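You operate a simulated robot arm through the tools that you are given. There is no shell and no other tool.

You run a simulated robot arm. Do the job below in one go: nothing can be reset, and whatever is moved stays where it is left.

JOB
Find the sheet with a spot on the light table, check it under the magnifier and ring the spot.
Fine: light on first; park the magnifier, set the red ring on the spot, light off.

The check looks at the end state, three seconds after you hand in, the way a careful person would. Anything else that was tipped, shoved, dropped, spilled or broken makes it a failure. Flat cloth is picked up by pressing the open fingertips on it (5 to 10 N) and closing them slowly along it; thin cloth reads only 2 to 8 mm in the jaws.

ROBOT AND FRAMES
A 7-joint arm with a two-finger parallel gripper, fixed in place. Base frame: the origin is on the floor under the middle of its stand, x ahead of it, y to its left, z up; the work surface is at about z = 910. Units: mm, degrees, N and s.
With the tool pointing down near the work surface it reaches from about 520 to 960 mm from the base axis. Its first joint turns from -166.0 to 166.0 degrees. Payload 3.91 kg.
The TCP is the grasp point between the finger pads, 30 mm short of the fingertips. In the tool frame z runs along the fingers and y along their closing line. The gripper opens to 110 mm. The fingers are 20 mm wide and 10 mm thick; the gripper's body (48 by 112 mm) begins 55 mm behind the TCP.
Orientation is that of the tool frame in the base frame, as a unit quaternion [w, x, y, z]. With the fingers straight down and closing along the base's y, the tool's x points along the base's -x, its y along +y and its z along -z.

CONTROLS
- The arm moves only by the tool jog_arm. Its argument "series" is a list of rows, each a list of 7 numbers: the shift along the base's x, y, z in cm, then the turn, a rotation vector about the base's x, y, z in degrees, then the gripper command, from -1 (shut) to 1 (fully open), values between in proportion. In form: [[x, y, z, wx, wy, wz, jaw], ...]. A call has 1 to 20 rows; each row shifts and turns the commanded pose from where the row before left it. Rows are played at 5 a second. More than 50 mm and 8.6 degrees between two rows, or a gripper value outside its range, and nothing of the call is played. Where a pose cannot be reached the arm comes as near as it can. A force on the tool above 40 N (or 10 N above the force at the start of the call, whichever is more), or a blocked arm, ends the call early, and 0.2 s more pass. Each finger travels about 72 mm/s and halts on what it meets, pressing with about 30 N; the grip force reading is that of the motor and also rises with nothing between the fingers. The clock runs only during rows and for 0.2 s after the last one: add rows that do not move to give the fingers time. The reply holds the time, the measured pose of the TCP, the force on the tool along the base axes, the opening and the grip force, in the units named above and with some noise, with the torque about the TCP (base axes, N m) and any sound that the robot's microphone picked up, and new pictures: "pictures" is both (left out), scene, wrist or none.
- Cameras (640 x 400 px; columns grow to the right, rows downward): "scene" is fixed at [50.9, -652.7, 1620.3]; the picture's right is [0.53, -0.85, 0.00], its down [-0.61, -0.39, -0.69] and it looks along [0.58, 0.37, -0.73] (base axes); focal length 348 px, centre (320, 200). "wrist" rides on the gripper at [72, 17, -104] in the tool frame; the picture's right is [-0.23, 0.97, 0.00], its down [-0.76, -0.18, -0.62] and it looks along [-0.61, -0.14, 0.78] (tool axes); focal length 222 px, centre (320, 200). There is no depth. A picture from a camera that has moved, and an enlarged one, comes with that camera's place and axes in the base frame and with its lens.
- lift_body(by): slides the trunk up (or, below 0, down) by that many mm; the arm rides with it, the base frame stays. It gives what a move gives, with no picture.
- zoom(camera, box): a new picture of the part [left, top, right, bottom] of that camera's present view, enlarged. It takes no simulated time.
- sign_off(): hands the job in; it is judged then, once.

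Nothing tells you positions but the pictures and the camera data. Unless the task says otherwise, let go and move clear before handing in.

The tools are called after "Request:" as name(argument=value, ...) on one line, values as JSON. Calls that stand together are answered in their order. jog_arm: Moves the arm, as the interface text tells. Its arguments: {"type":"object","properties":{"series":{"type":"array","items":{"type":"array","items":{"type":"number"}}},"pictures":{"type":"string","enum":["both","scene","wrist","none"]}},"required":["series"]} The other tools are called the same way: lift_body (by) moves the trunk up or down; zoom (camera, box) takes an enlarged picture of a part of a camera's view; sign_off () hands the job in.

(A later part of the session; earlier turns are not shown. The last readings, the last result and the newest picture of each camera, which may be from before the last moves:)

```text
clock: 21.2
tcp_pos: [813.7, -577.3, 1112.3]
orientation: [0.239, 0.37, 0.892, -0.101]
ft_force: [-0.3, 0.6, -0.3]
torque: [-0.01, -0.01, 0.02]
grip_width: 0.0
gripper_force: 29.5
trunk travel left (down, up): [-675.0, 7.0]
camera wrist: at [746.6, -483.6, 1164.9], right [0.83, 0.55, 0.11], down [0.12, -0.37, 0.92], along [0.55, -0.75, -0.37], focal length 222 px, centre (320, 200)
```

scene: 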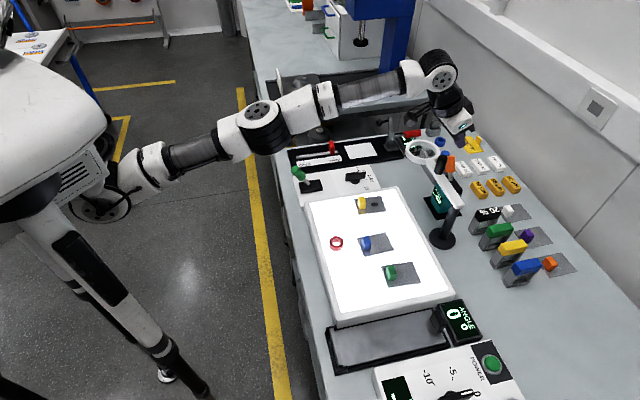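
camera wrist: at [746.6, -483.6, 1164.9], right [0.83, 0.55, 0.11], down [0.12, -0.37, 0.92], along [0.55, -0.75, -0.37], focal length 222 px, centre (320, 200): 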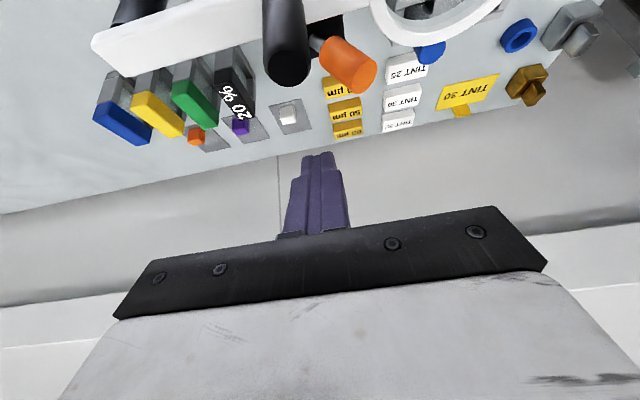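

Request:
jog_arm(series=[[0, 0, -2, 0, 0, 0, -1], [0, 0, -2, 0, 0, 0, -1], [0, 0, -1.7, 0, 0, 0, -1], [0, 0, 0, 0, 0, 0, -1]], pictures="both")

Request:
zoom(camera="scene", box=[390, 100, 490, 260])

Request:
zoom(camera="wrist", box=[200, 60, 440, 240])

```text
clock: 22.2
tcp_pos: [815.2, -580.7, 1054.1]
orientation: [0.238, 0.369, 0.893, -0.101]
ft_force: [-0.3, -0.6, 0.2]
torque: [0.01, 0.01, 0.03]
grip_width: 0.0
gripper_force: 29.9
trunk travel left (down, up): [-675.0, 7.0]
camera wrist: at [747.3, -486.5, 1107.2], right [0.83, 0.55, 0.11], down [0.12, -0.37, 0.92], along [0.55, -0.75, -0.37], focal length 222 px, centre (320, 200)
```

scene: 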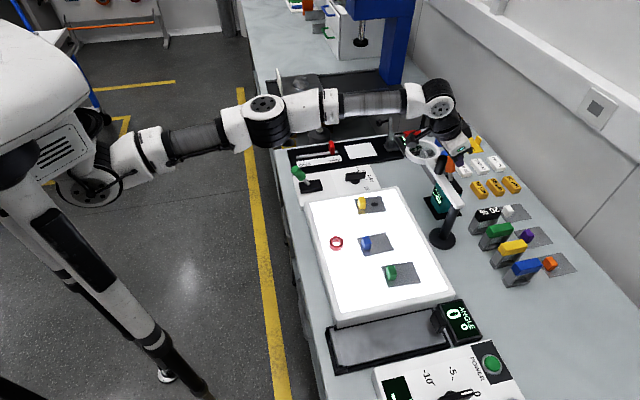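
wrist: 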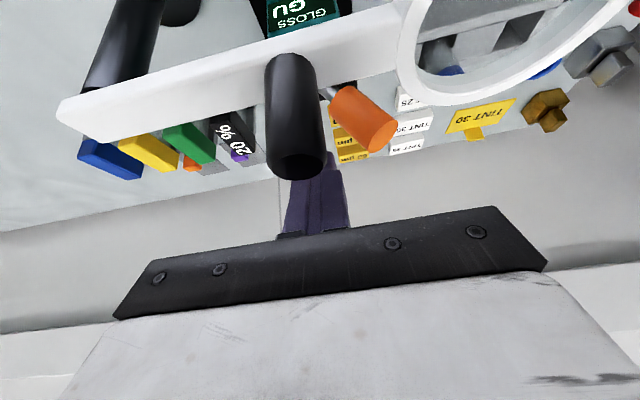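

```text
2.50 times, centred on (440, 180) of scene
camera zoom: at [50.9, -652.7, 1620.3], right [0.53, -0.85, 0.0], down [-0.61, -0.39, -0.69], along [0.58, 0.37, -0.73], focal length 871 px, centre (20, 250)
```

zoom: 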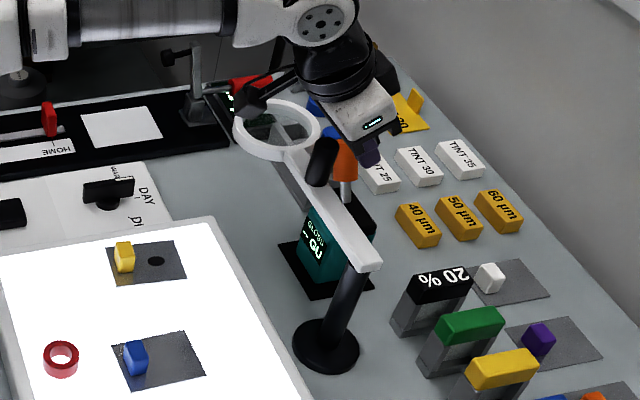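

```text
2.22 times, centred on (320, 150) of wrist
camera zoom: at [747.3, -486.5, 1107.2], right [0.83, 0.55, 0.11], down [0.12, -0.37, 0.92], along [0.55, -0.75, -0.37], focal length 494 px, centre (320, 311)
```

zoom: 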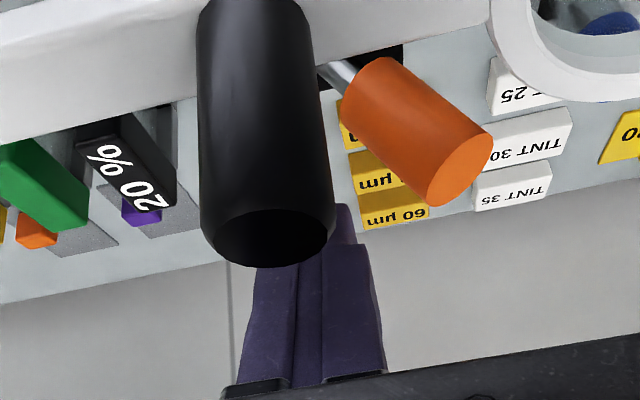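

The closed fingers are just beyond the handle at (785, -551), with no contact yet. I'll pull it along the arc around the pole (about (709, -627)), turning the tool with it, and check partway.

Request:
jog_arm(series=[[-0.49, 0.47, 0, 0, 0, 0, -1], [-0.49, 0.47, 0, 0, 0, 0, -1], [-0.385, 0.619, 0, 0, 0, 3.75, -1], [-0.425, 0.592, 0, 0, 0, 3.75, -1], [-0.462, 0.562, 0, 0, 0, 3.75, -1], [-0.498, 0.532, 0, 0, 0, 3.75, -1]], pictures="both")

Request:
zoom(camera="scene", box=[390, 100, 490, 260])

```text
clock: 23.6
tcp_pos: [786.6, -549.4, 1055.0]
orientation: [0.25, 0.249, 0.933, -0.068]
ft_force: [-2.4, -3.8, 0.4]
torque: [0.05, -0.01, 0.06]
grip_width: 0.0
gripper_force: 37.6
trunk travel left (down, up): [-675.0, 7.0]
camera wrist: at [697.0, -475.9, 1108.1], right [0.66, 0.74, 0.11], down [0.21, -0.32, 0.92], along [0.72, -0.58, -0.37], focal length 222 px, centre (320, 200)
```

scene: 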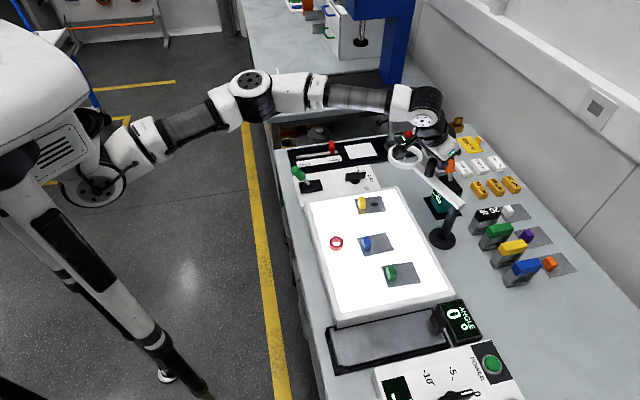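
wrist: 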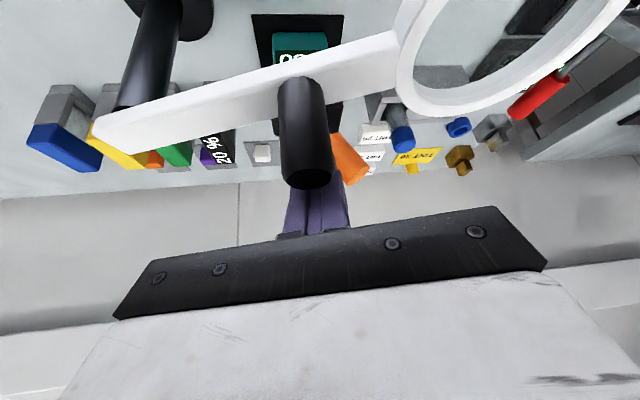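

```text
2.50 times, centred on (440, 180) of scene
camera zoom: at [50.9, -652.7, 1620.3], right [0.53, -0.85, 0.0], down [-0.61, -0.39, -0.69], along [0.58, 0.37, -0.73], focal length 871 px, centre (20, 250)
```

zoom: 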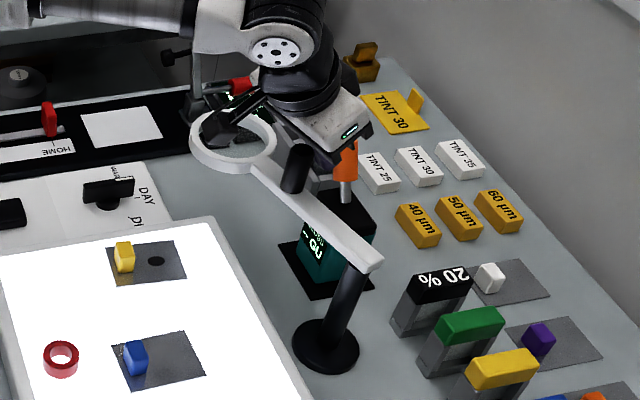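

Request:
jog_arm(series=[[-0.532, 0.498, 0, 0, 0, 3.75, -1], [-0.562, 0.462, 0, 0, 0, 3.75, -1], [-0.592, 0.425, 0, 0, 0, 3.75, -1], [-0.619, 0.385, 0, 0, 0, 3.75, -1], [-0.642, 0.342, 0, 0, 0, 3.75, -1], [-0.664, 0.301, 0, 0, 0, 3.75, -1]], pictures="both")

Request:
zoom(camera="scene", box=[350, 100, 490, 260])

```text
clock: 25.0
tcp_pos: [754.2, -520.0, 1052.4]
orientation: [0.258, 0.061, 0.964, -0.016]
ft_force: [0.2, -0.3, 0.5]
torque: [-0.01, 0.02, 0.01]
grip_width: 0.0
gripper_force: 37.5
trunk travel left (down, up): [-675.0, 7.0]
camera wrist: at [642.9, -489.3, 1106.0], right [0.32, 0.94, 0.11], down [0.32, -0.22, 0.92], along [0.89, -0.26, -0.37], focal length 222 px, centre (320, 200)
```

scene: 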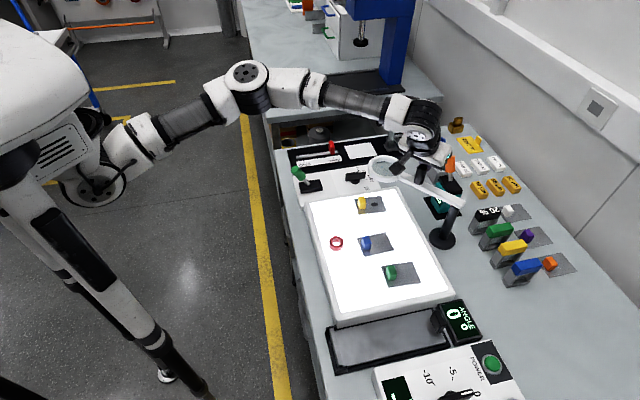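
wrist: 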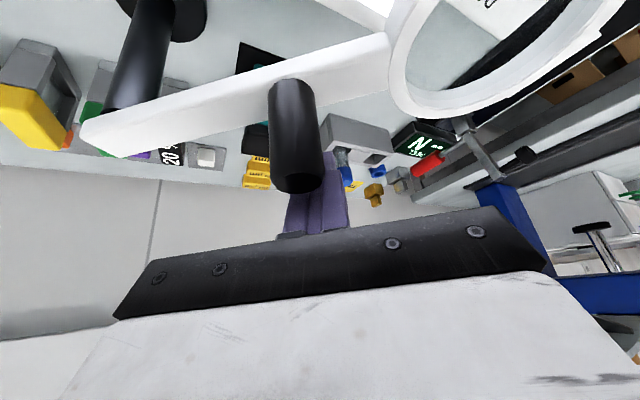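

```text
2.50 times, centred on (420, 180) of scene
camera zoom: at [50.9, -652.7, 1620.3], right [0.53, -0.85, 0.0], down [-0.61, -0.39, -0.69], along [0.58, 0.37, -0.73], focal length 871 px, centre (70, 250)
```

zoom: 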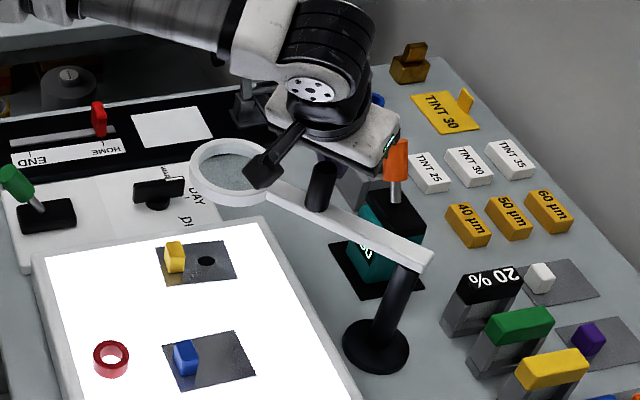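

Request:
jog_arm(series=[[-0.682, 0.256, 0, 0, 0, 3.75, -1], [-0.697, 0.211, 0, 0, 0, 3.75, -1], [-0.709, 0.166, 0, 0, 0, 3.75, -1], [-0.719, 0.118, 0, 0, 0, 3.75, -1], [0, 0, 0, 0, 0, 0, -1]], pictures="both")

Request:
zoom(camera="scene", box=[330, 120, 470, 260])

```text
clock: 26.2
tcp_pos: [722.1, -517.4, 1056.3]
orientation: [0.259, -0.064, 0.964, 0.014]
ft_force: [0.1, -5.6, 2.6]
torque: [0.04, 0.04, 0.12]
grip_width: 0.0
gripper_force: 37.4
trunk travel left (down, up): [-675.0, 7.0]
camera wrist: at [608.1, -514.5, 1108.0], right [0.07, 0.99, 0.11], down [0.37, -0.13, 0.92], along [0.93, -0.02, -0.37], focal length 222 px, centre (320, 200)
```

scene: 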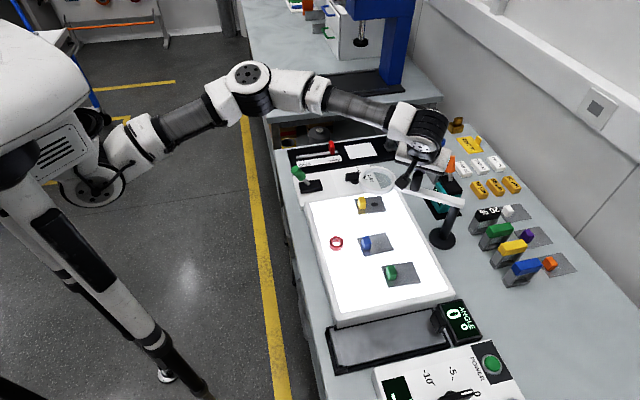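
wrist: 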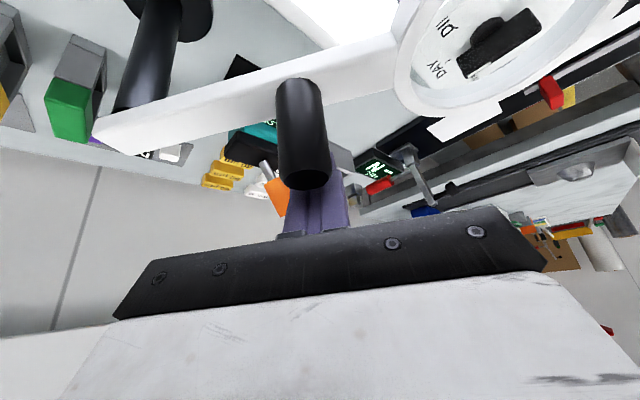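

```text
2.86 times, centred on (400, 190) of scene
camera zoom: at [50.9, -652.7, 1620.3], right [0.53, -0.85, 0.0], down [-0.61, -0.39, -0.69], along [0.58, 0.37, -0.73], focal length 995 px, centre (91, 229)
```

zoom: 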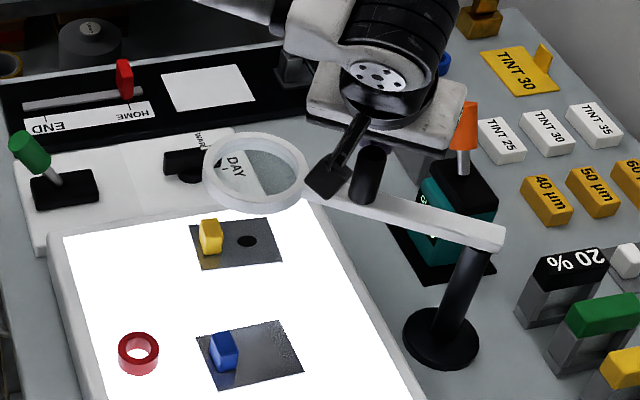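

The lens is now centred on the spot to within a few mm ((684, -427) against (684, -430)) with the light on. I'll hold it there for a couple of seconds and inspect the view.

Request:
jog_arm(series=[[0, 0, 0, 0, 0, 0, -1], [0, 0, 0, 0, 0, 0, -1], [0, 0, 0, 0, 0, 0, -1], [0, 0, 0, 0, 0, 0, -1], [0, 0, 0, 0, 0, 0, -1], [0, 0, 0, 0, 0, 0, -1], [0, 0, 0, 0, 0, 0, -1], [0, 0, 0, 0, 0, 0, -1], [0, 0, 0, 0, 0, 0, -1], [0, 0, 0, 0, 0, 0, -1]], pictures="none")

Request:
zoom(camera="scene", box=[350, 150, 430, 220])

Request:
zoom(camera="wrist", box=[240, 0, 640, 200])

```text
clock: 28.4
tcp_pos: [723.7, -517.3, 1054.3]
orientation: [0.259, -0.063, 0.964, 0.015]
ft_force: [1.1, -14.1, 7.8]
torque: [0.1, 0.13, 0.26]
grip_width: 0.1
gripper_force: 38.2
trunk travel left (down, up): [-675.0, 7.0]
```

```text
5.71 times, centred on (390, 185) of scene
camera zoom: at [50.9, -652.7, 1620.3], right [0.53, -0.85, 0.0], down [-0.61, -0.39, -0.69], along [0.58, 0.37, -0.73], focal length 1990 px, centre (-80, 286)
```

zoom: 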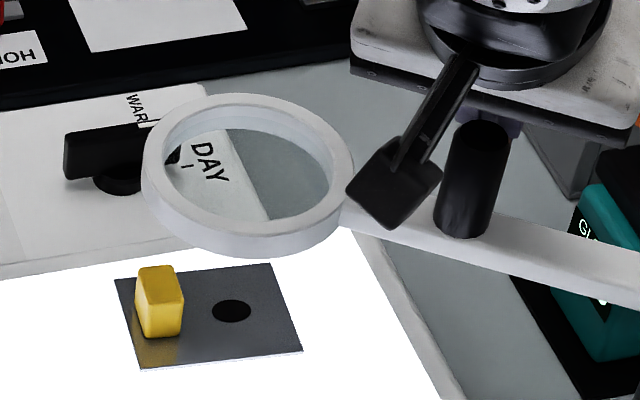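

```text
1.60 times, centred on (440, 100) of wrist
camera zoom: at [608.0, -514.7, 1107.6], right [0.07, 0.99, 0.11], down [0.37, -0.13, 0.92], along [0.93, -0.02, -0.37], focal length 355 px, centre (128, 360)
```

zoom: 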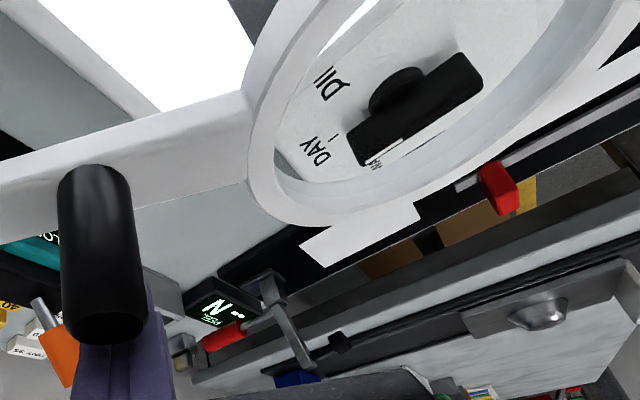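

Request:
jog_arm(series=[[0.5, 0.06, 0, 0, 0, 0, -1], [0.5, 0.06, 0, 0, 0, 0, -1], [0, 0, 2.5, 0, 0, 0, -1], [0, 0, 3.0, 0, 0, 0, -1], [0, 0, 0, 0, 0, 0, -1]], pictures="both")

Request:
zoom(camera="scene", box=[350, 120, 470, 260])

```text
clock: 29.6
tcp_pos: [733.5, -513.5, 1109.8]
orientation: [0.259, -0.064, 0.964, 0.015]
ft_force: [-1.1, 0.1, -1.3]
torque: [0.05, 0.03, -0.01]
grip_width: 0.0
gripper_force: 38.1
trunk travel left (down, up): [-675.0, 7.0]
camera wrist: at [618.6, -511.3, 1162.6], right [0.07, 0.99, 0.11], down [0.37, -0.13, 0.92], along [0.93, -0.02, -0.37], focal length 222 px, centre (320, 200)
```

scene: 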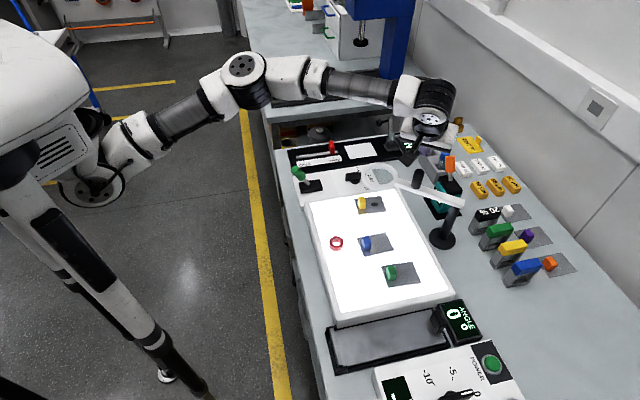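
wrist: 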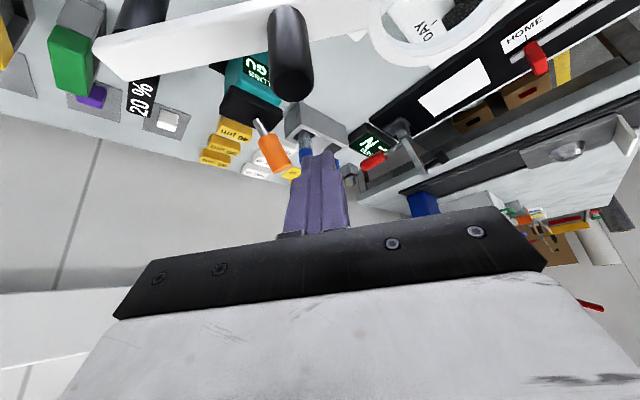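

```text
2.86 times, centred on (410, 190) of scene
camera zoom: at [50.9, -652.7, 1620.3], right [0.53, -0.85, 0.0], down [-0.61, -0.39, -0.69], along [0.58, 0.37, -0.73], focal length 995 px, centre (63, 229)
```

zoom: 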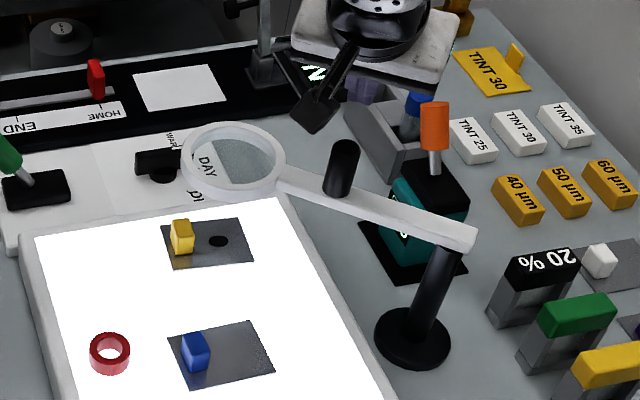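

The lens drifted back about 4° as I let go, but it sat over the spot for the dwell, and the base hasn't moved. Next I'll cross over the handle to the near side so I can push it back to its parked direction.

Request:
jog_arm(series=[[-2.6, -0.3, 0.3, 0, 0, 0, -1], [-2.6, -0.3, 0, 0, 0, 0, -1], [-2.6, -0.3, 0, 0, 0, 0, -1], [0, 0, -2, 0, 0, 0, -1], [0, 0, -2, 0, 0, 0, -1], [0, 0, -1.8, 0, 0, 0, -1], [0, 0, 0, 0, 0, 0, -1]], pictures="both")

Request:
zoom(camera="scene", box=[350, 120, 470, 260])

```text
clock: 31.2
tcp_pos: [655.1, -524.2, 1054.4]
orientation: [0.259, -0.063, 0.964, 0.015]
ft_force: [-0.1, 0.3, 0.5]
torque: [-0.01, -0.03, -0.01]
grip_width: 0.0
gripper_force: 37.7
trunk travel left (down, up): [-675.0, 7.0]
camera wrist: at [540.7, -521.6, 1107.7], right [0.07, 0.99, 0.11], down [0.37, -0.13, 0.92], along [0.93, -0.02, -0.37], focal length 222 px, centre (320, 200)
```

scene: 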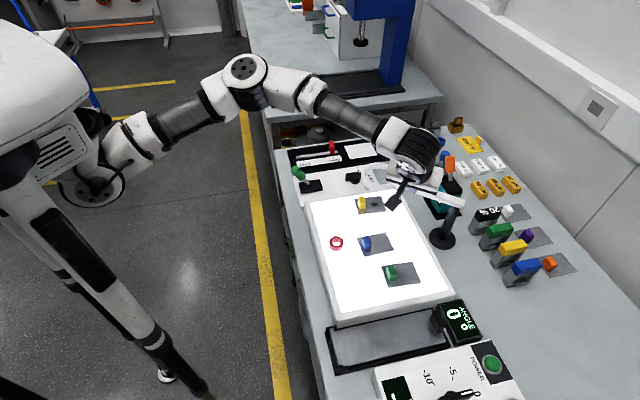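
wrist: 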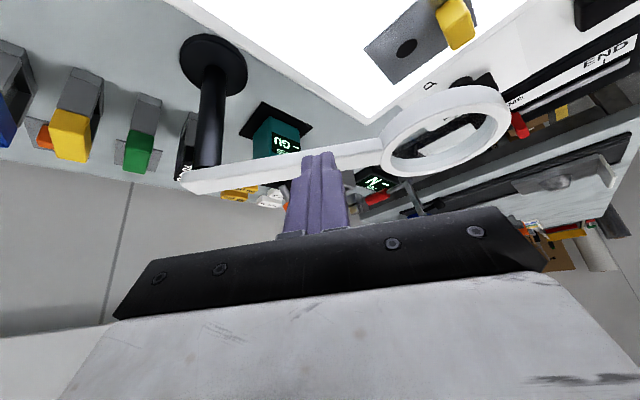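

```text
2.86 times, centred on (410, 190) of scene
camera zoom: at [50.9, -652.7, 1620.3], right [0.53, -0.85, 0.0], down [-0.61, -0.39, -0.69], along [0.58, 0.37, -0.73], focal length 995 px, centre (63, 229)
```

zoom: 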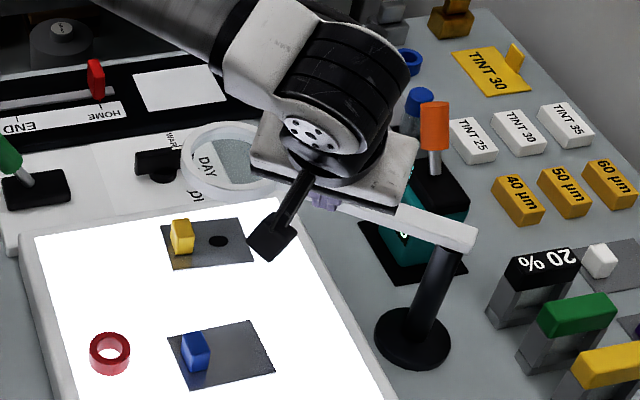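

Request:
jog_arm(series=[[0.72, 0.06, 0, 0, 0, -3.28, -1], [0.61, 0.26, 0, 0, 0, -3.28, -1], [0.64, 0.22, 0, 0, 0, -3.28, -1], [0.64, 0.18, 0, 0, 0, -3.28, -1], [0.65, 0.15, 0, 0, 0, -3.28, -1], [0.66, 0.1, 0, 0, 0, -3.28, -1], [0.67, 0.07, 0, 0, 0, -3.28, -1], [0.66, 0.03, 0, 0, 0, -3.28, -1]], pictures="both")

Request:
zoom(camera="scene", box=[350, 120, 470, 260])

```text
clock: 33.0
tcp_pos: [709.1, -512.7, 1054.6]
orientation: [0.256, 0.157, 0.953, -0.043]
ft_force: [-0.2, 0.4, 0.6]
torque: [-0.01, 0.01, 0.02]
grip_width: 0.1
gripper_force: 37.6
trunk travel left (down, up): [-675.0, 7.0]
camera wrist: at [607.0, -459.2, 1107.8], right [0.5, 0.86, 0.11], down [0.27, -0.28, 0.92], along [0.82, -0.43, -0.37], focal length 222 px, centre (320, 200)
```

scene: 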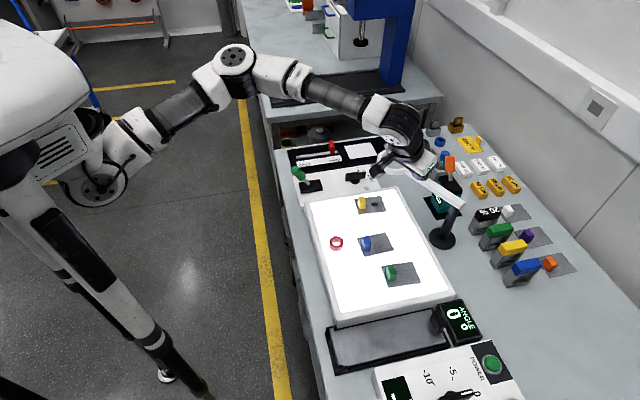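
wrist: 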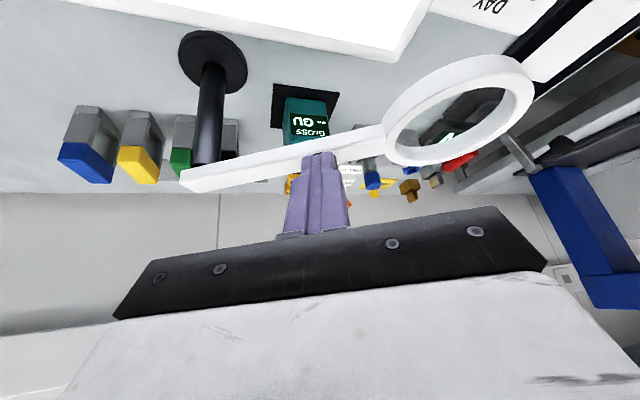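

```text
2.86 times, centred on (410, 190) of scene
camera zoom: at [50.9, -652.7, 1620.3], right [0.53, -0.85, 0.0], down [-0.61, -0.39, -0.69], along [0.58, 0.37, -0.73], focal length 995 px, centre (63, 229)
```

zoom: 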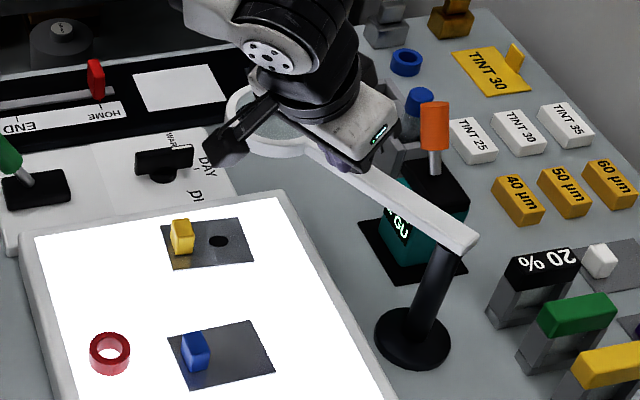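

Request:
jog_arm(series=[[0.67, -0.01, 0, 0, 0, -3.28, -1], [0.67, -0.05, 0, 0, 0, -3.28, -1], [0.66, -0.09, 0, 0, 0, -3.28, -1], [0.65, -0.13, 0, 0, 0, -3.28, -1], [0.66, -0.17, 0, 0, 0, -3.28, -1], [0.63, -0.2, 0, 0, 0, -3.28, -1], [0.3, -0.12, 0, 0, 0, -1.6, -1]], pictures="both")

Request:
zoom(camera="scene", box=[390, 100, 490, 260])

```text
clock: 34.6
tcp_pos: [750.2, -520.9, 1054.3]
orientation: [0.243, 0.33, 0.908, -0.09]
ft_force: [-0.2, 0.2, -0.6]
torque: [-0.02, 0.01, 0.04]
grip_width: 0.0
gripper_force: 37.9
trunk travel left (down, up): [-675.0, 7.0]
camera wrist: at [675.1, -433.1, 1107.5], right [0.78, 0.62, 0.11], down [0.15, -0.36, 0.92], along [0.61, -0.7, -0.37], focal length 222 px, centre (320, 200)
```

scene: 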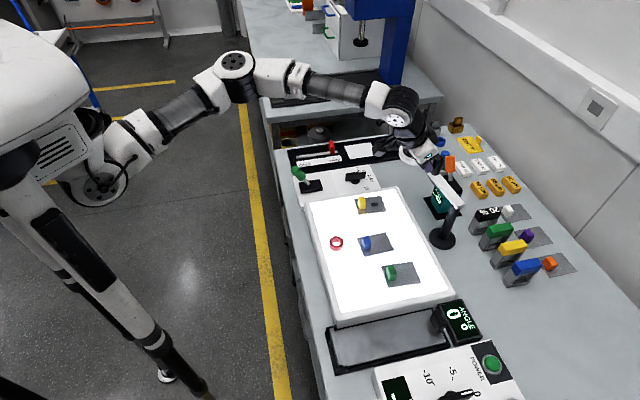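
wrist: 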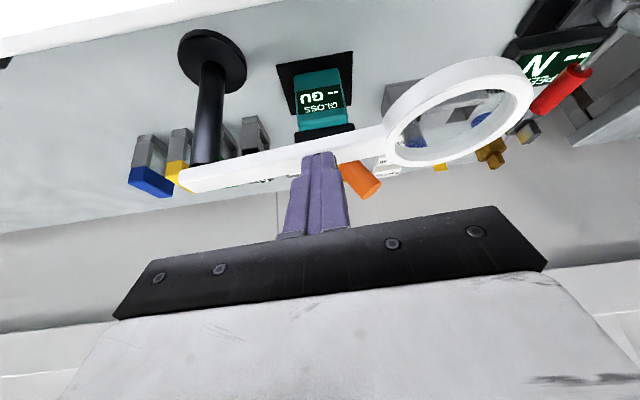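

```text
2.50 times, centred on (440, 180) of scene
camera zoom: at [50.9, -652.7, 1620.3], right [0.53, -0.85, 0.0], down [-0.61, -0.39, -0.69], along [0.58, 0.37, -0.73], focal length 871 px, centre (20, 250)
```

zoom: 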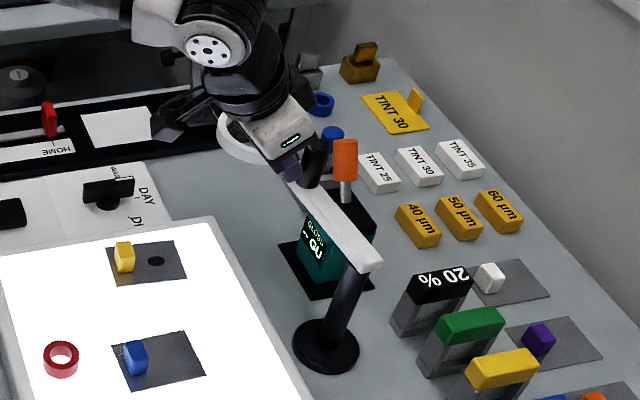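

Request:
jog_arm(series=[[0.24, -0.11, 0, 0, 0, -1.3, -1], [0.24, -0.11, 0, 0, 0, -1.3, -1], [0.24, -0.12, 0, 0, 0, -1.3, -1], [0.22, -0.12, 0, 0, 0, -1.3, -1], [0, 0, 0, 0, 0, 0, -1]], pictures="both")

Request:
zoom(camera="scene", box=[390, 100, 490, 260])

```text
clock: 35.8
tcp_pos: [760.2, -526.2, 1055.4]
orientation: [0.239, 0.372, 0.891, -0.102]
ft_force: [-0.2, -0.6, -0.8]
torque: [-0.03, 0.01, -0.01]
grip_width: 0.0
gripper_force: 37.0
trunk travel left (down, up): [-675.0, 7.0]
camera wrist: at [692.1, -432.2, 1108.4], right [0.83, 0.55, 0.11], down [0.12, -0.37, 0.92], along [0.54, -0.75, -0.37], focal length 222 px, centre (320, 200)
```

scene: 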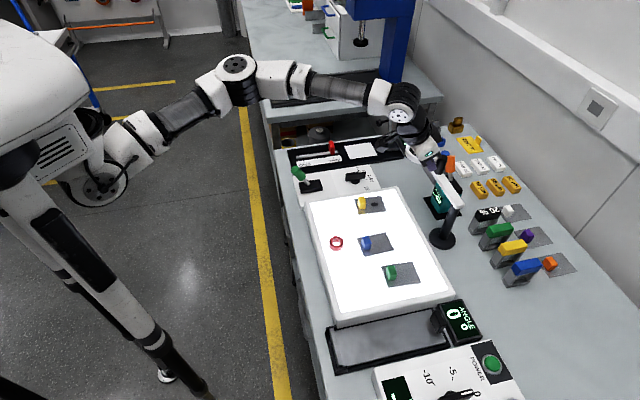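
wrist: 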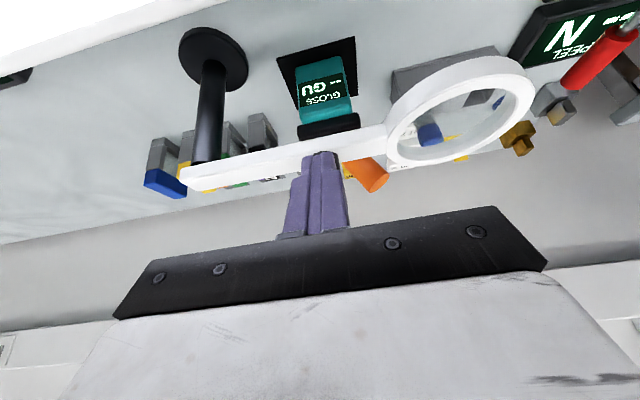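

```text
2.50 times, centred on (440, 180) of scene
camera zoom: at [50.9, -652.7, 1620.3], right [0.53, -0.85, 0.0], down [-0.61, -0.39, -0.69], along [0.58, 0.37, -0.73], focal length 871 px, centre (20, 250)
```

zoom: 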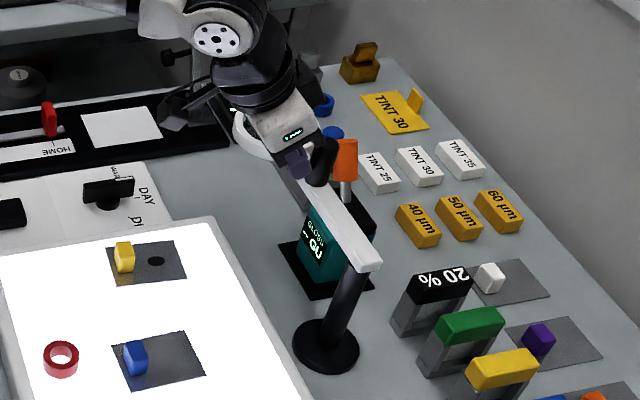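

The handle is back at its starting place in the image. I'll back away, lift and compare the parked boom with the original view.

Request:
jog_arm(series=[[-0.7, 0.7, 0, 0, 0, 0, -1], [-0.7, 0.7, 0, 0, 0, 0, -1], [-0.7, 0.7, 2.5, 0, 0, 0, -1], [-0.7, 0.7, 3.5, 0, 0, 0, -1], [-1.4, 1.4, 2.5, 5.3, 5.3, 0, -1], [-2.0, 2.0, 1.0, 5.3, 5.3, 0, 0], [-2.0, 2.0, 1.0, 5.3, 5.3, 0, 1], [-2.0, 2.0, 0, 5.3, 5.3, 0, 1], [0, 0, 0, 0, 0, 0, 1]], pictures="both")

Request:
zoom(camera="scene", box=[380, 120, 500, 260])

```text
clock: 37.8
tcp_pos: [655.5, -426.0, 1159.5]
orientation: [-0.002, 0.383, 0.924, -0.002]
ft_force: [-0.5, -0.4, -0.1]
torque: [0.03, -0.02, 0.0]
grip_width: 110.0
gripper_force: 0.0
trunk travel left (down, up): [-675.0, 7.0]
camera wrist: at [618.9, -360.7, 1262.6], right [0.85, 0.53, -0.01], down [0.41, -0.66, 0.62], along [0.32, -0.53, -0.78], focal length 222 px, centre (320, 200)
```

scene: 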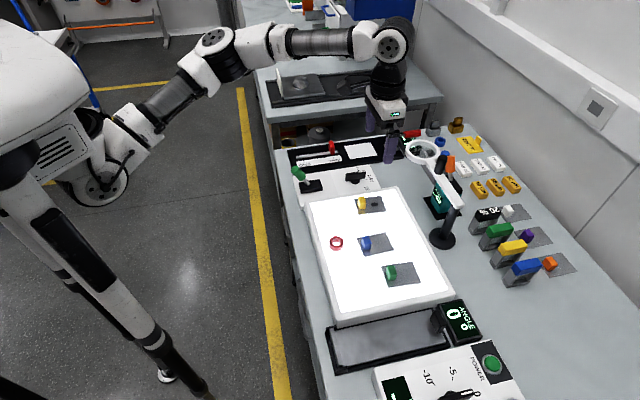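
wrist: 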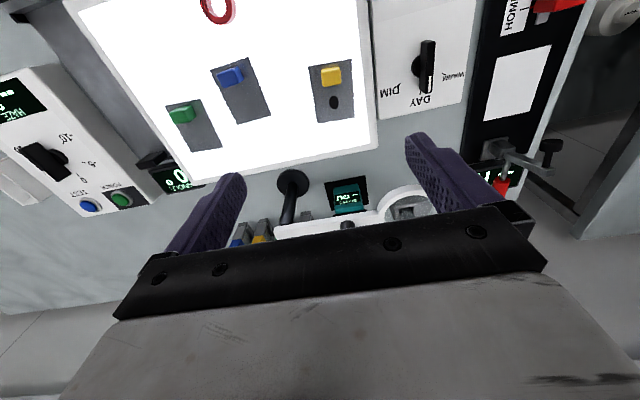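

```text
2.86 times, centred on (440, 190) of scene
camera zoom: at [50.9, -652.7, 1620.3], right [0.53, -0.85, 0.0], down [-0.61, -0.39, -0.69], along [0.58, 0.37, -0.73], focal length 995 px, centre (-23, 229)
```

zoom: 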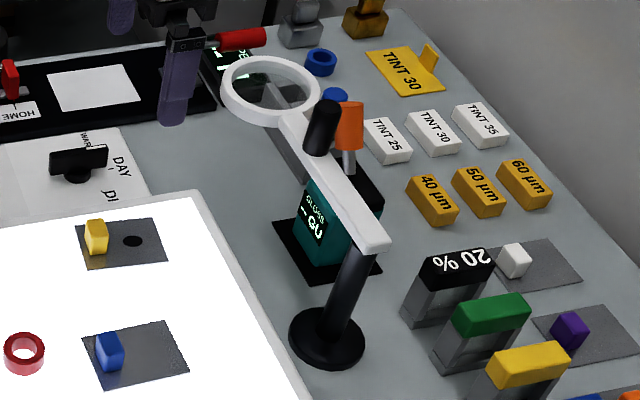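

The magnifier is back in exactly its parked pose. Next is the red ring at about (504, -414), so I'll hover above it to measure.

Request:
jog_arm(series=[[-3.6, 0.15, -1.0, 0, 0, 0, 1], [-3.6, 0.15, -1.5, 0, 0, 0, 1], [-3.6, 0.15, -1.5, 0, 0, 0, 1], [-3.6, 0.15, -2.0, 0, 0, 0, 1], [0, 0, 0, 0, 0, 0, 1], [0, 0, 0, 0, 0, 0, 1]], pictures="wrist")

Request:
zoom(camera="wrist", box=[240, 20, 420, 160])

Request:
zoom(camera="scene", box=[315, 185, 415, 260])

```text
clock: 39.2
tcp_pos: [514.3, -415.8, 1097.1]
orientation: [0.0, 0.383, 0.924, -0.002]
ft_force: [-1.0, -0.5, 0.2]
torque: [-0.02, -0.02, -0.03]
grip_width: 110.1
gripper_force: 0.0
trunk travel left (down, up): [-675.0, 7.0]
camera wrist: at [475.9, -352.6, 1201.2], right [0.85, 0.53, 0.0], down [0.41, -0.66, 0.62], along [0.33, -0.53, -0.78], focal length 222 px, centre (320, 200)
```

wrist: 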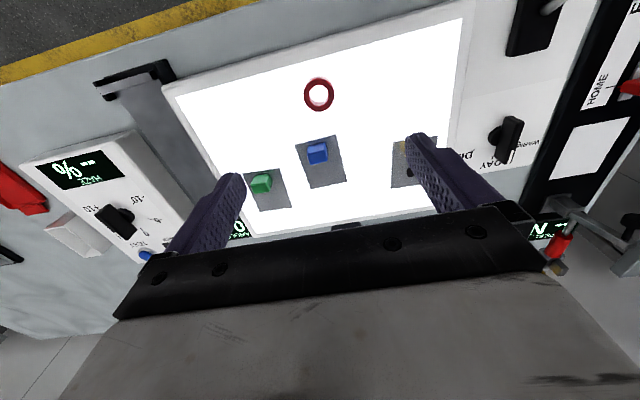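

```text
2.86 times, centred on (330, 90) of wrist
camera zoom: at [475.9, -352.6, 1201.2], right [0.85, 0.53, 0.0], down [0.41, -0.66, 0.62], along [0.33, -0.53, -0.78], focal length 635 px, centre (291, 514)
```

zoom: 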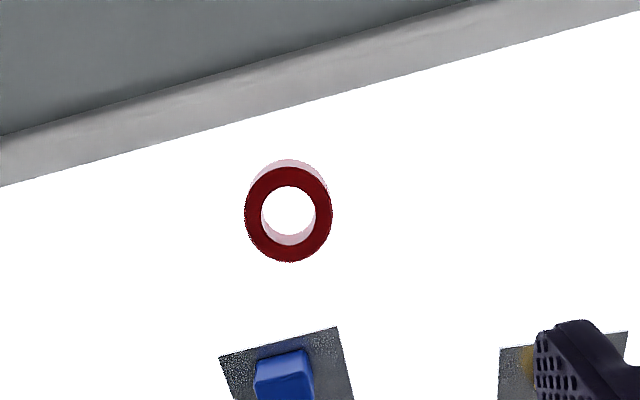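

```text
5.33 times, centred on (365, 222) of scene
camera zoom: at [50.9, -652.7, 1620.3], right [0.53, -0.85, 0.0], down [-0.61, -0.39, -0.69], along [0.58, 0.37, -0.73], focal length 1857 px, centre (80, 80)
```

zoom: 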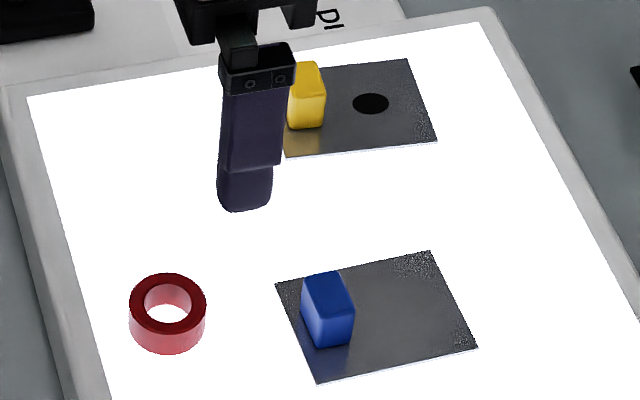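

Request:
jog_arm(series=[[-0.25, 0.3, -3, 0, 0, 0, 1], [-0.25, 0.3, -3, 0, 0, 0, 1], [0, 0, -3, 0, 0, 0, 1], [0, 0, -2, 0, 0, 0, 1], [0, 0, 0, 0, 0, 0, 1], [0, 0, 0, 0, 0, 0, 1]], pictures="wrist")

Request:
zoom(camera="wrist", box=[200, 60, 440, 220])

Request:
zoom(camera="scene", box=[295, 185, 395, 270])

```text
clock: 40.6
tcp_pos: [510.1, -412.5, 987.8]
orientation: [-0.001, 0.383, 0.924, -0.003]
ft_force: [-0.2, -0.2, -0.4]
torque: [0.03, 0.01, 0.01]
grip_width: 110.0
gripper_force: 0.0
trunk travel left (down, up): [-675.0, 7.0]
camera wrist: at [472.3, -347.7, 1091.5], right [0.85, 0.53, 0.0], down [0.41, -0.66, 0.62], along [0.33, -0.53, -0.78], focal length 222 px, centre (320, 200)
```

wrist: 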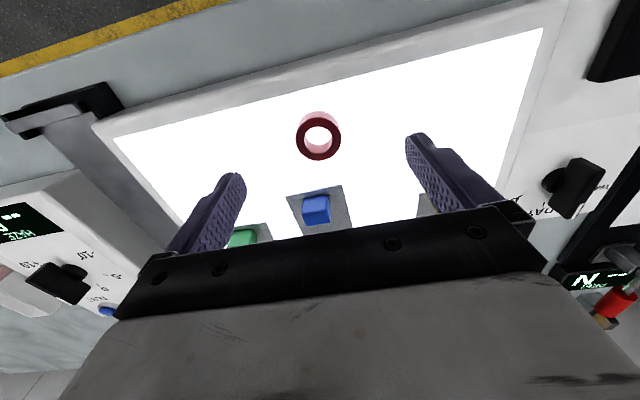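

```text
2.50 times, centred on (320, 140) of wrist
camera zoom: at [472.3, -347.7, 1091.5], right [0.85, 0.53, 0.0], down [0.41, -0.66, 0.62], along [0.33, -0.53, -0.78], focal length 555 px, centre (320, 350)
```

zoom: 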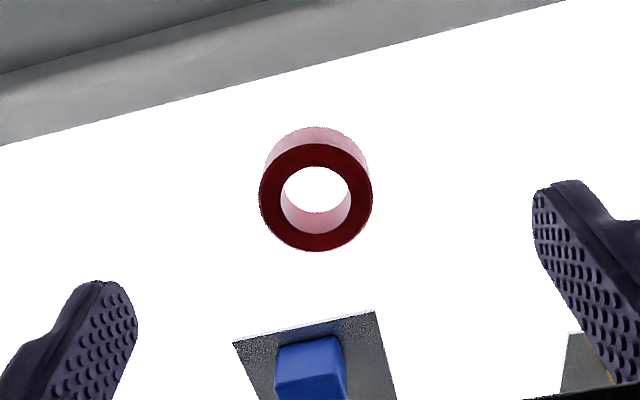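

```text
4.71 times, centred on (345, 228) of scene
camera zoom: at [50.9, -652.7, 1620.3], right [0.53, -0.85, 0.0], down [-0.61, -0.39, -0.69], along [0.58, 0.37, -0.73], focal length 1639 px, centre (202, 71)
```

zoom: 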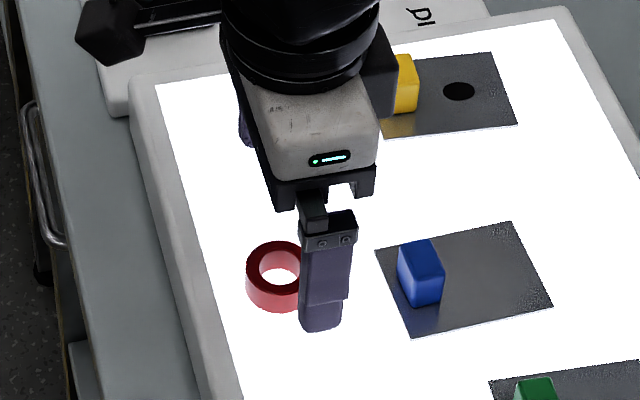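

Request:
jog_arm(series=[[0, 0.15, -1.5, 0, 0, 0, 0.6], [0, 0, -1.5, 0, 0, 0, 0.4], [0, 0, -0.8, 0, 0, 0, 0.2], [0, 0, 0, 0, 0, 0, 0.2], [0, 0, 0, 0, 0, 0, 0.2]], pictures="wrist")

Request:
zoom(camera="wrist", box=[220, 80, 420, 220])

Request:
zoom(camera="scene", box=[305, 205, 385, 270])

```text
clock: 41.8
tcp_pos: [509.3, -410.3, 950.3]
orientation: [-0.001, 0.383, 0.924, -0.001]
ft_force: [0.0, 0.6, -0.1]
torque: [-0.01, 0.06, -0.01]
grip_width: 65.9
gripper_force: 0.1
trunk travel left (down, up): [-675.0, 7.0]
camera wrist: at [471.1, -345.2, 1054.0], right [0.85, 0.53, 0.0], down [0.41, -0.66, 0.62], along [0.33, -0.53, -0.78], focal length 222 px, centre (320, 200)
```

wrist: 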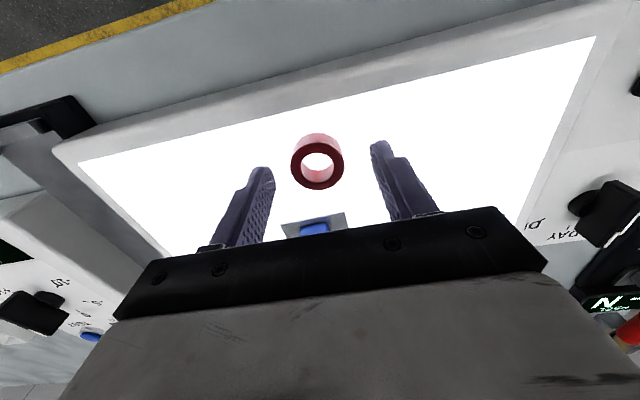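

```text
2.86 times, centred on (320, 150) of wrist
camera zoom: at [471.1, -345.2, 1054.0], right [0.85, 0.53, 0.0], down [0.41, -0.66, 0.62], along [0.33, -0.53, -0.78], focal length 635 px, centre (320, 343)
```

zoom: 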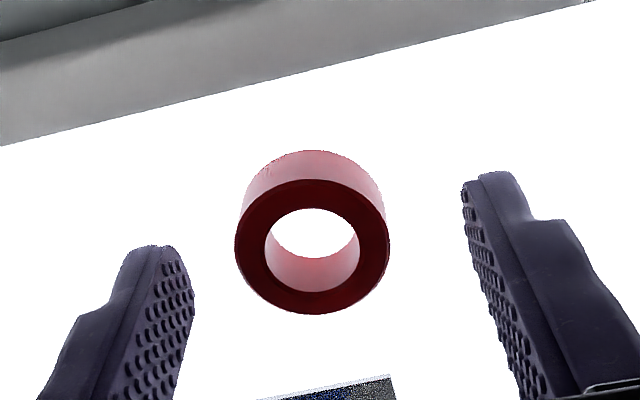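

```text
6.15 times, centred on (345, 238) of scene
camera zoom: at [50.9, -652.7, 1620.3], right [0.53, -0.85, 0.0], down [-0.61, -0.39, -0.69], along [0.58, 0.37, -0.73], focal length 2143 px, centre (166, -31)
```

zoom: 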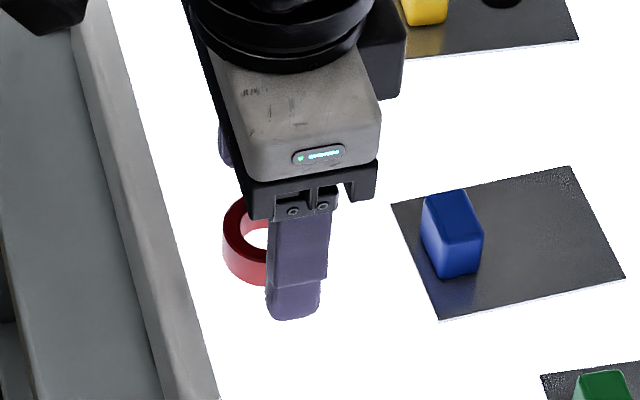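

The ring's top is at z ≈ 924, centred at about (508.6, -409.6), so the light table surface is near 910. I'll lower the tips to about 914 and close on the ring.

Request:
jog_arm(series=[[0, 0, -0.3, 0, 0, 0, 0.2], [0, 0, -0.3, 0, 0, 0, 0.1], [0, 0, 0, 0, 0, 0, 0.0], [0, 0, 0, 0, 0, 0, -0.1], [0, 0, 0, 0, 0, 0, -0.2], [0, 0, 0, 0, 0, 0, -0.3], [0, 0, 0, 0, 0, 0, -0.4], [0, 0, 0, 0, 0, 0, -0.5], [0, 0, 0, 0, 0, 0, -0.6], [0, 0, 0, 0, 0, 0, -0.6]], pictures="wrist")

Request:
zoom(camera="wrist", box=[220, 80, 420, 220])

```text
clock: 44.0
tcp_pos: [508.6, -409.8, 944.4]
orientation: [0.0, 0.384, 0.923, -0.003]
ft_force: [0.5, -0.5, 1.4]
torque: [0.04, -0.05, -0.02]
grip_width: 32.2
gripper_force: 30.1
trunk travel left (down, up): [-675.0, 7.0]
camera wrist: at [470.7, -345.7, 1048.1], right [0.85, 0.53, 0.0], down [0.41, -0.66, 0.62], along [0.33, -0.53, -0.78], focal length 222 px, centre (320, 200)
```

wrist: 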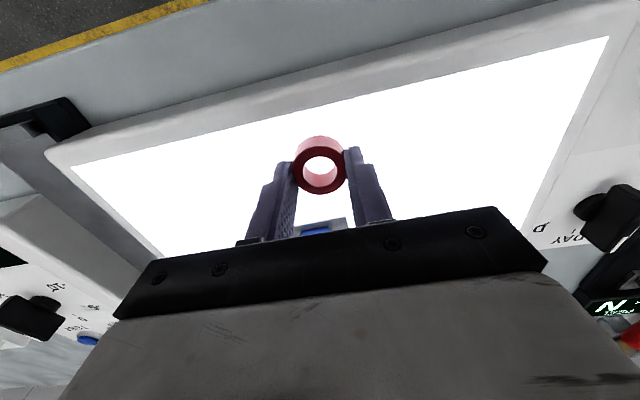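

```text
2.86 times, centred on (320, 150) of wrist
camera zoom: at [470.7, -345.7, 1048.1], right [0.85, 0.53, 0.0], down [0.41, -0.66, 0.62], along [0.33, -0.53, -0.78], focal length 635 px, centre (320, 343)
```

zoom: 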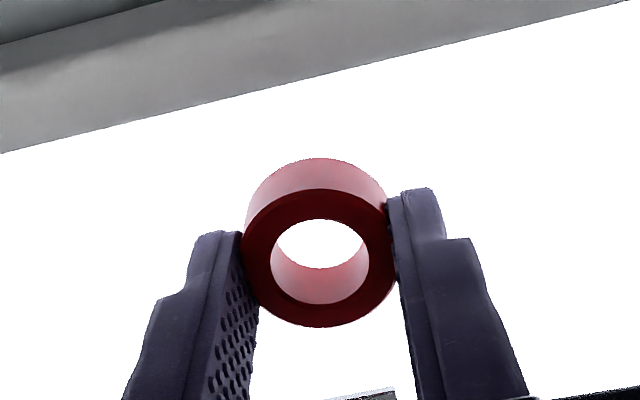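

The ring is held (32 mm, 30 N). I'll lift it clear and verify the grip.

Request:
jog_arm(series=[[0, 0, 0.5, 0, 0, 0, -0.6], [0, 0, 1.5, 0, 0, 0, -0.6], [0, 0, 3, 0, 0, 0, -0.6], [0, 0, 3, 0, 0, 0, -0.6], [0, 0, 0, 0, 0, 0, -0.6]], pictures="both")

Request:
zoom(camera="wrist", box=[220, 80, 420, 220])

Request:
zoom(camera="scene", box=[305, 165, 405, 250])

```text
clock: 45.2
tcp_pos: [509.2, -410.5, 1026.9]
orientation: [-0.001, 0.384, 0.923, -0.002]
ft_force: [0.3, -0.5, 0.4]
torque: [-0.01, -0.01, 0.03]
grip_width: 32.4
gripper_force: 30.2
trunk travel left (down, up): [-675.0, 7.0]
camera wrist: at [471.5, -346.2, 1130.4], right [0.85, 0.53, -0.01], down [0.41, -0.66, 0.62], along [0.33, -0.53, -0.78], focal length 222 px, centre (320, 200)
```

scene: 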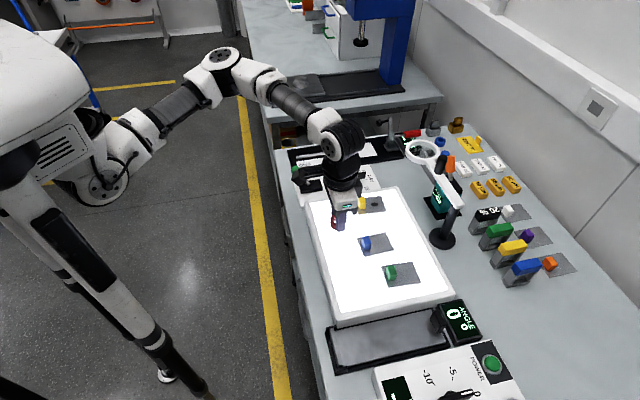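
wrist: 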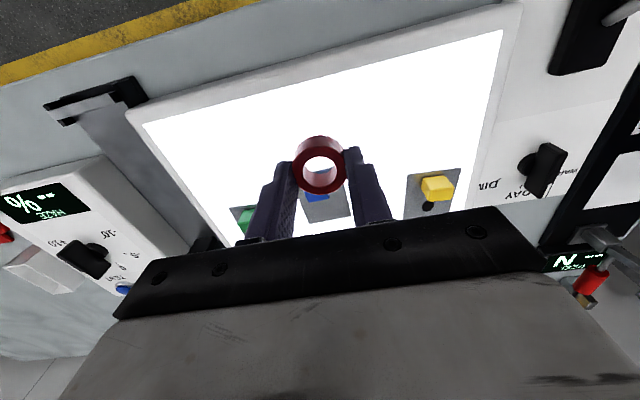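

```text
2.86 times, centred on (320, 150) of wrist
camera zoom: at [471.5, -346.2, 1130.4], right [0.85, 0.53, -0.01], down [0.41, -0.66, 0.62], along [0.33, -0.53, -0.78], focal length 635 px, centre (320, 343)
```

zoom: 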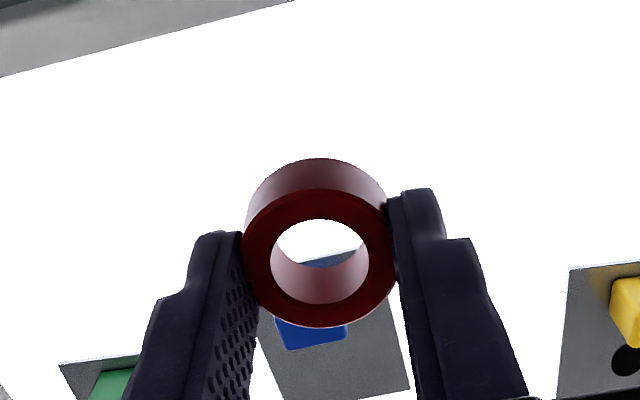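

```text
4.71 times, centred on (355, 208) of scene
camera zoom: at [50.9, -652.7, 1620.3], right [0.53, -0.85, 0.0], down [-0.61, -0.39, -0.69], along [0.58, 0.37, -0.73], focal length 1639 px, centre (155, 165)
```

zoom: 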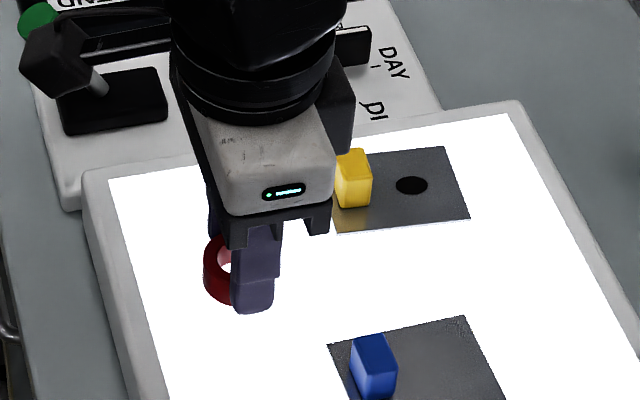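

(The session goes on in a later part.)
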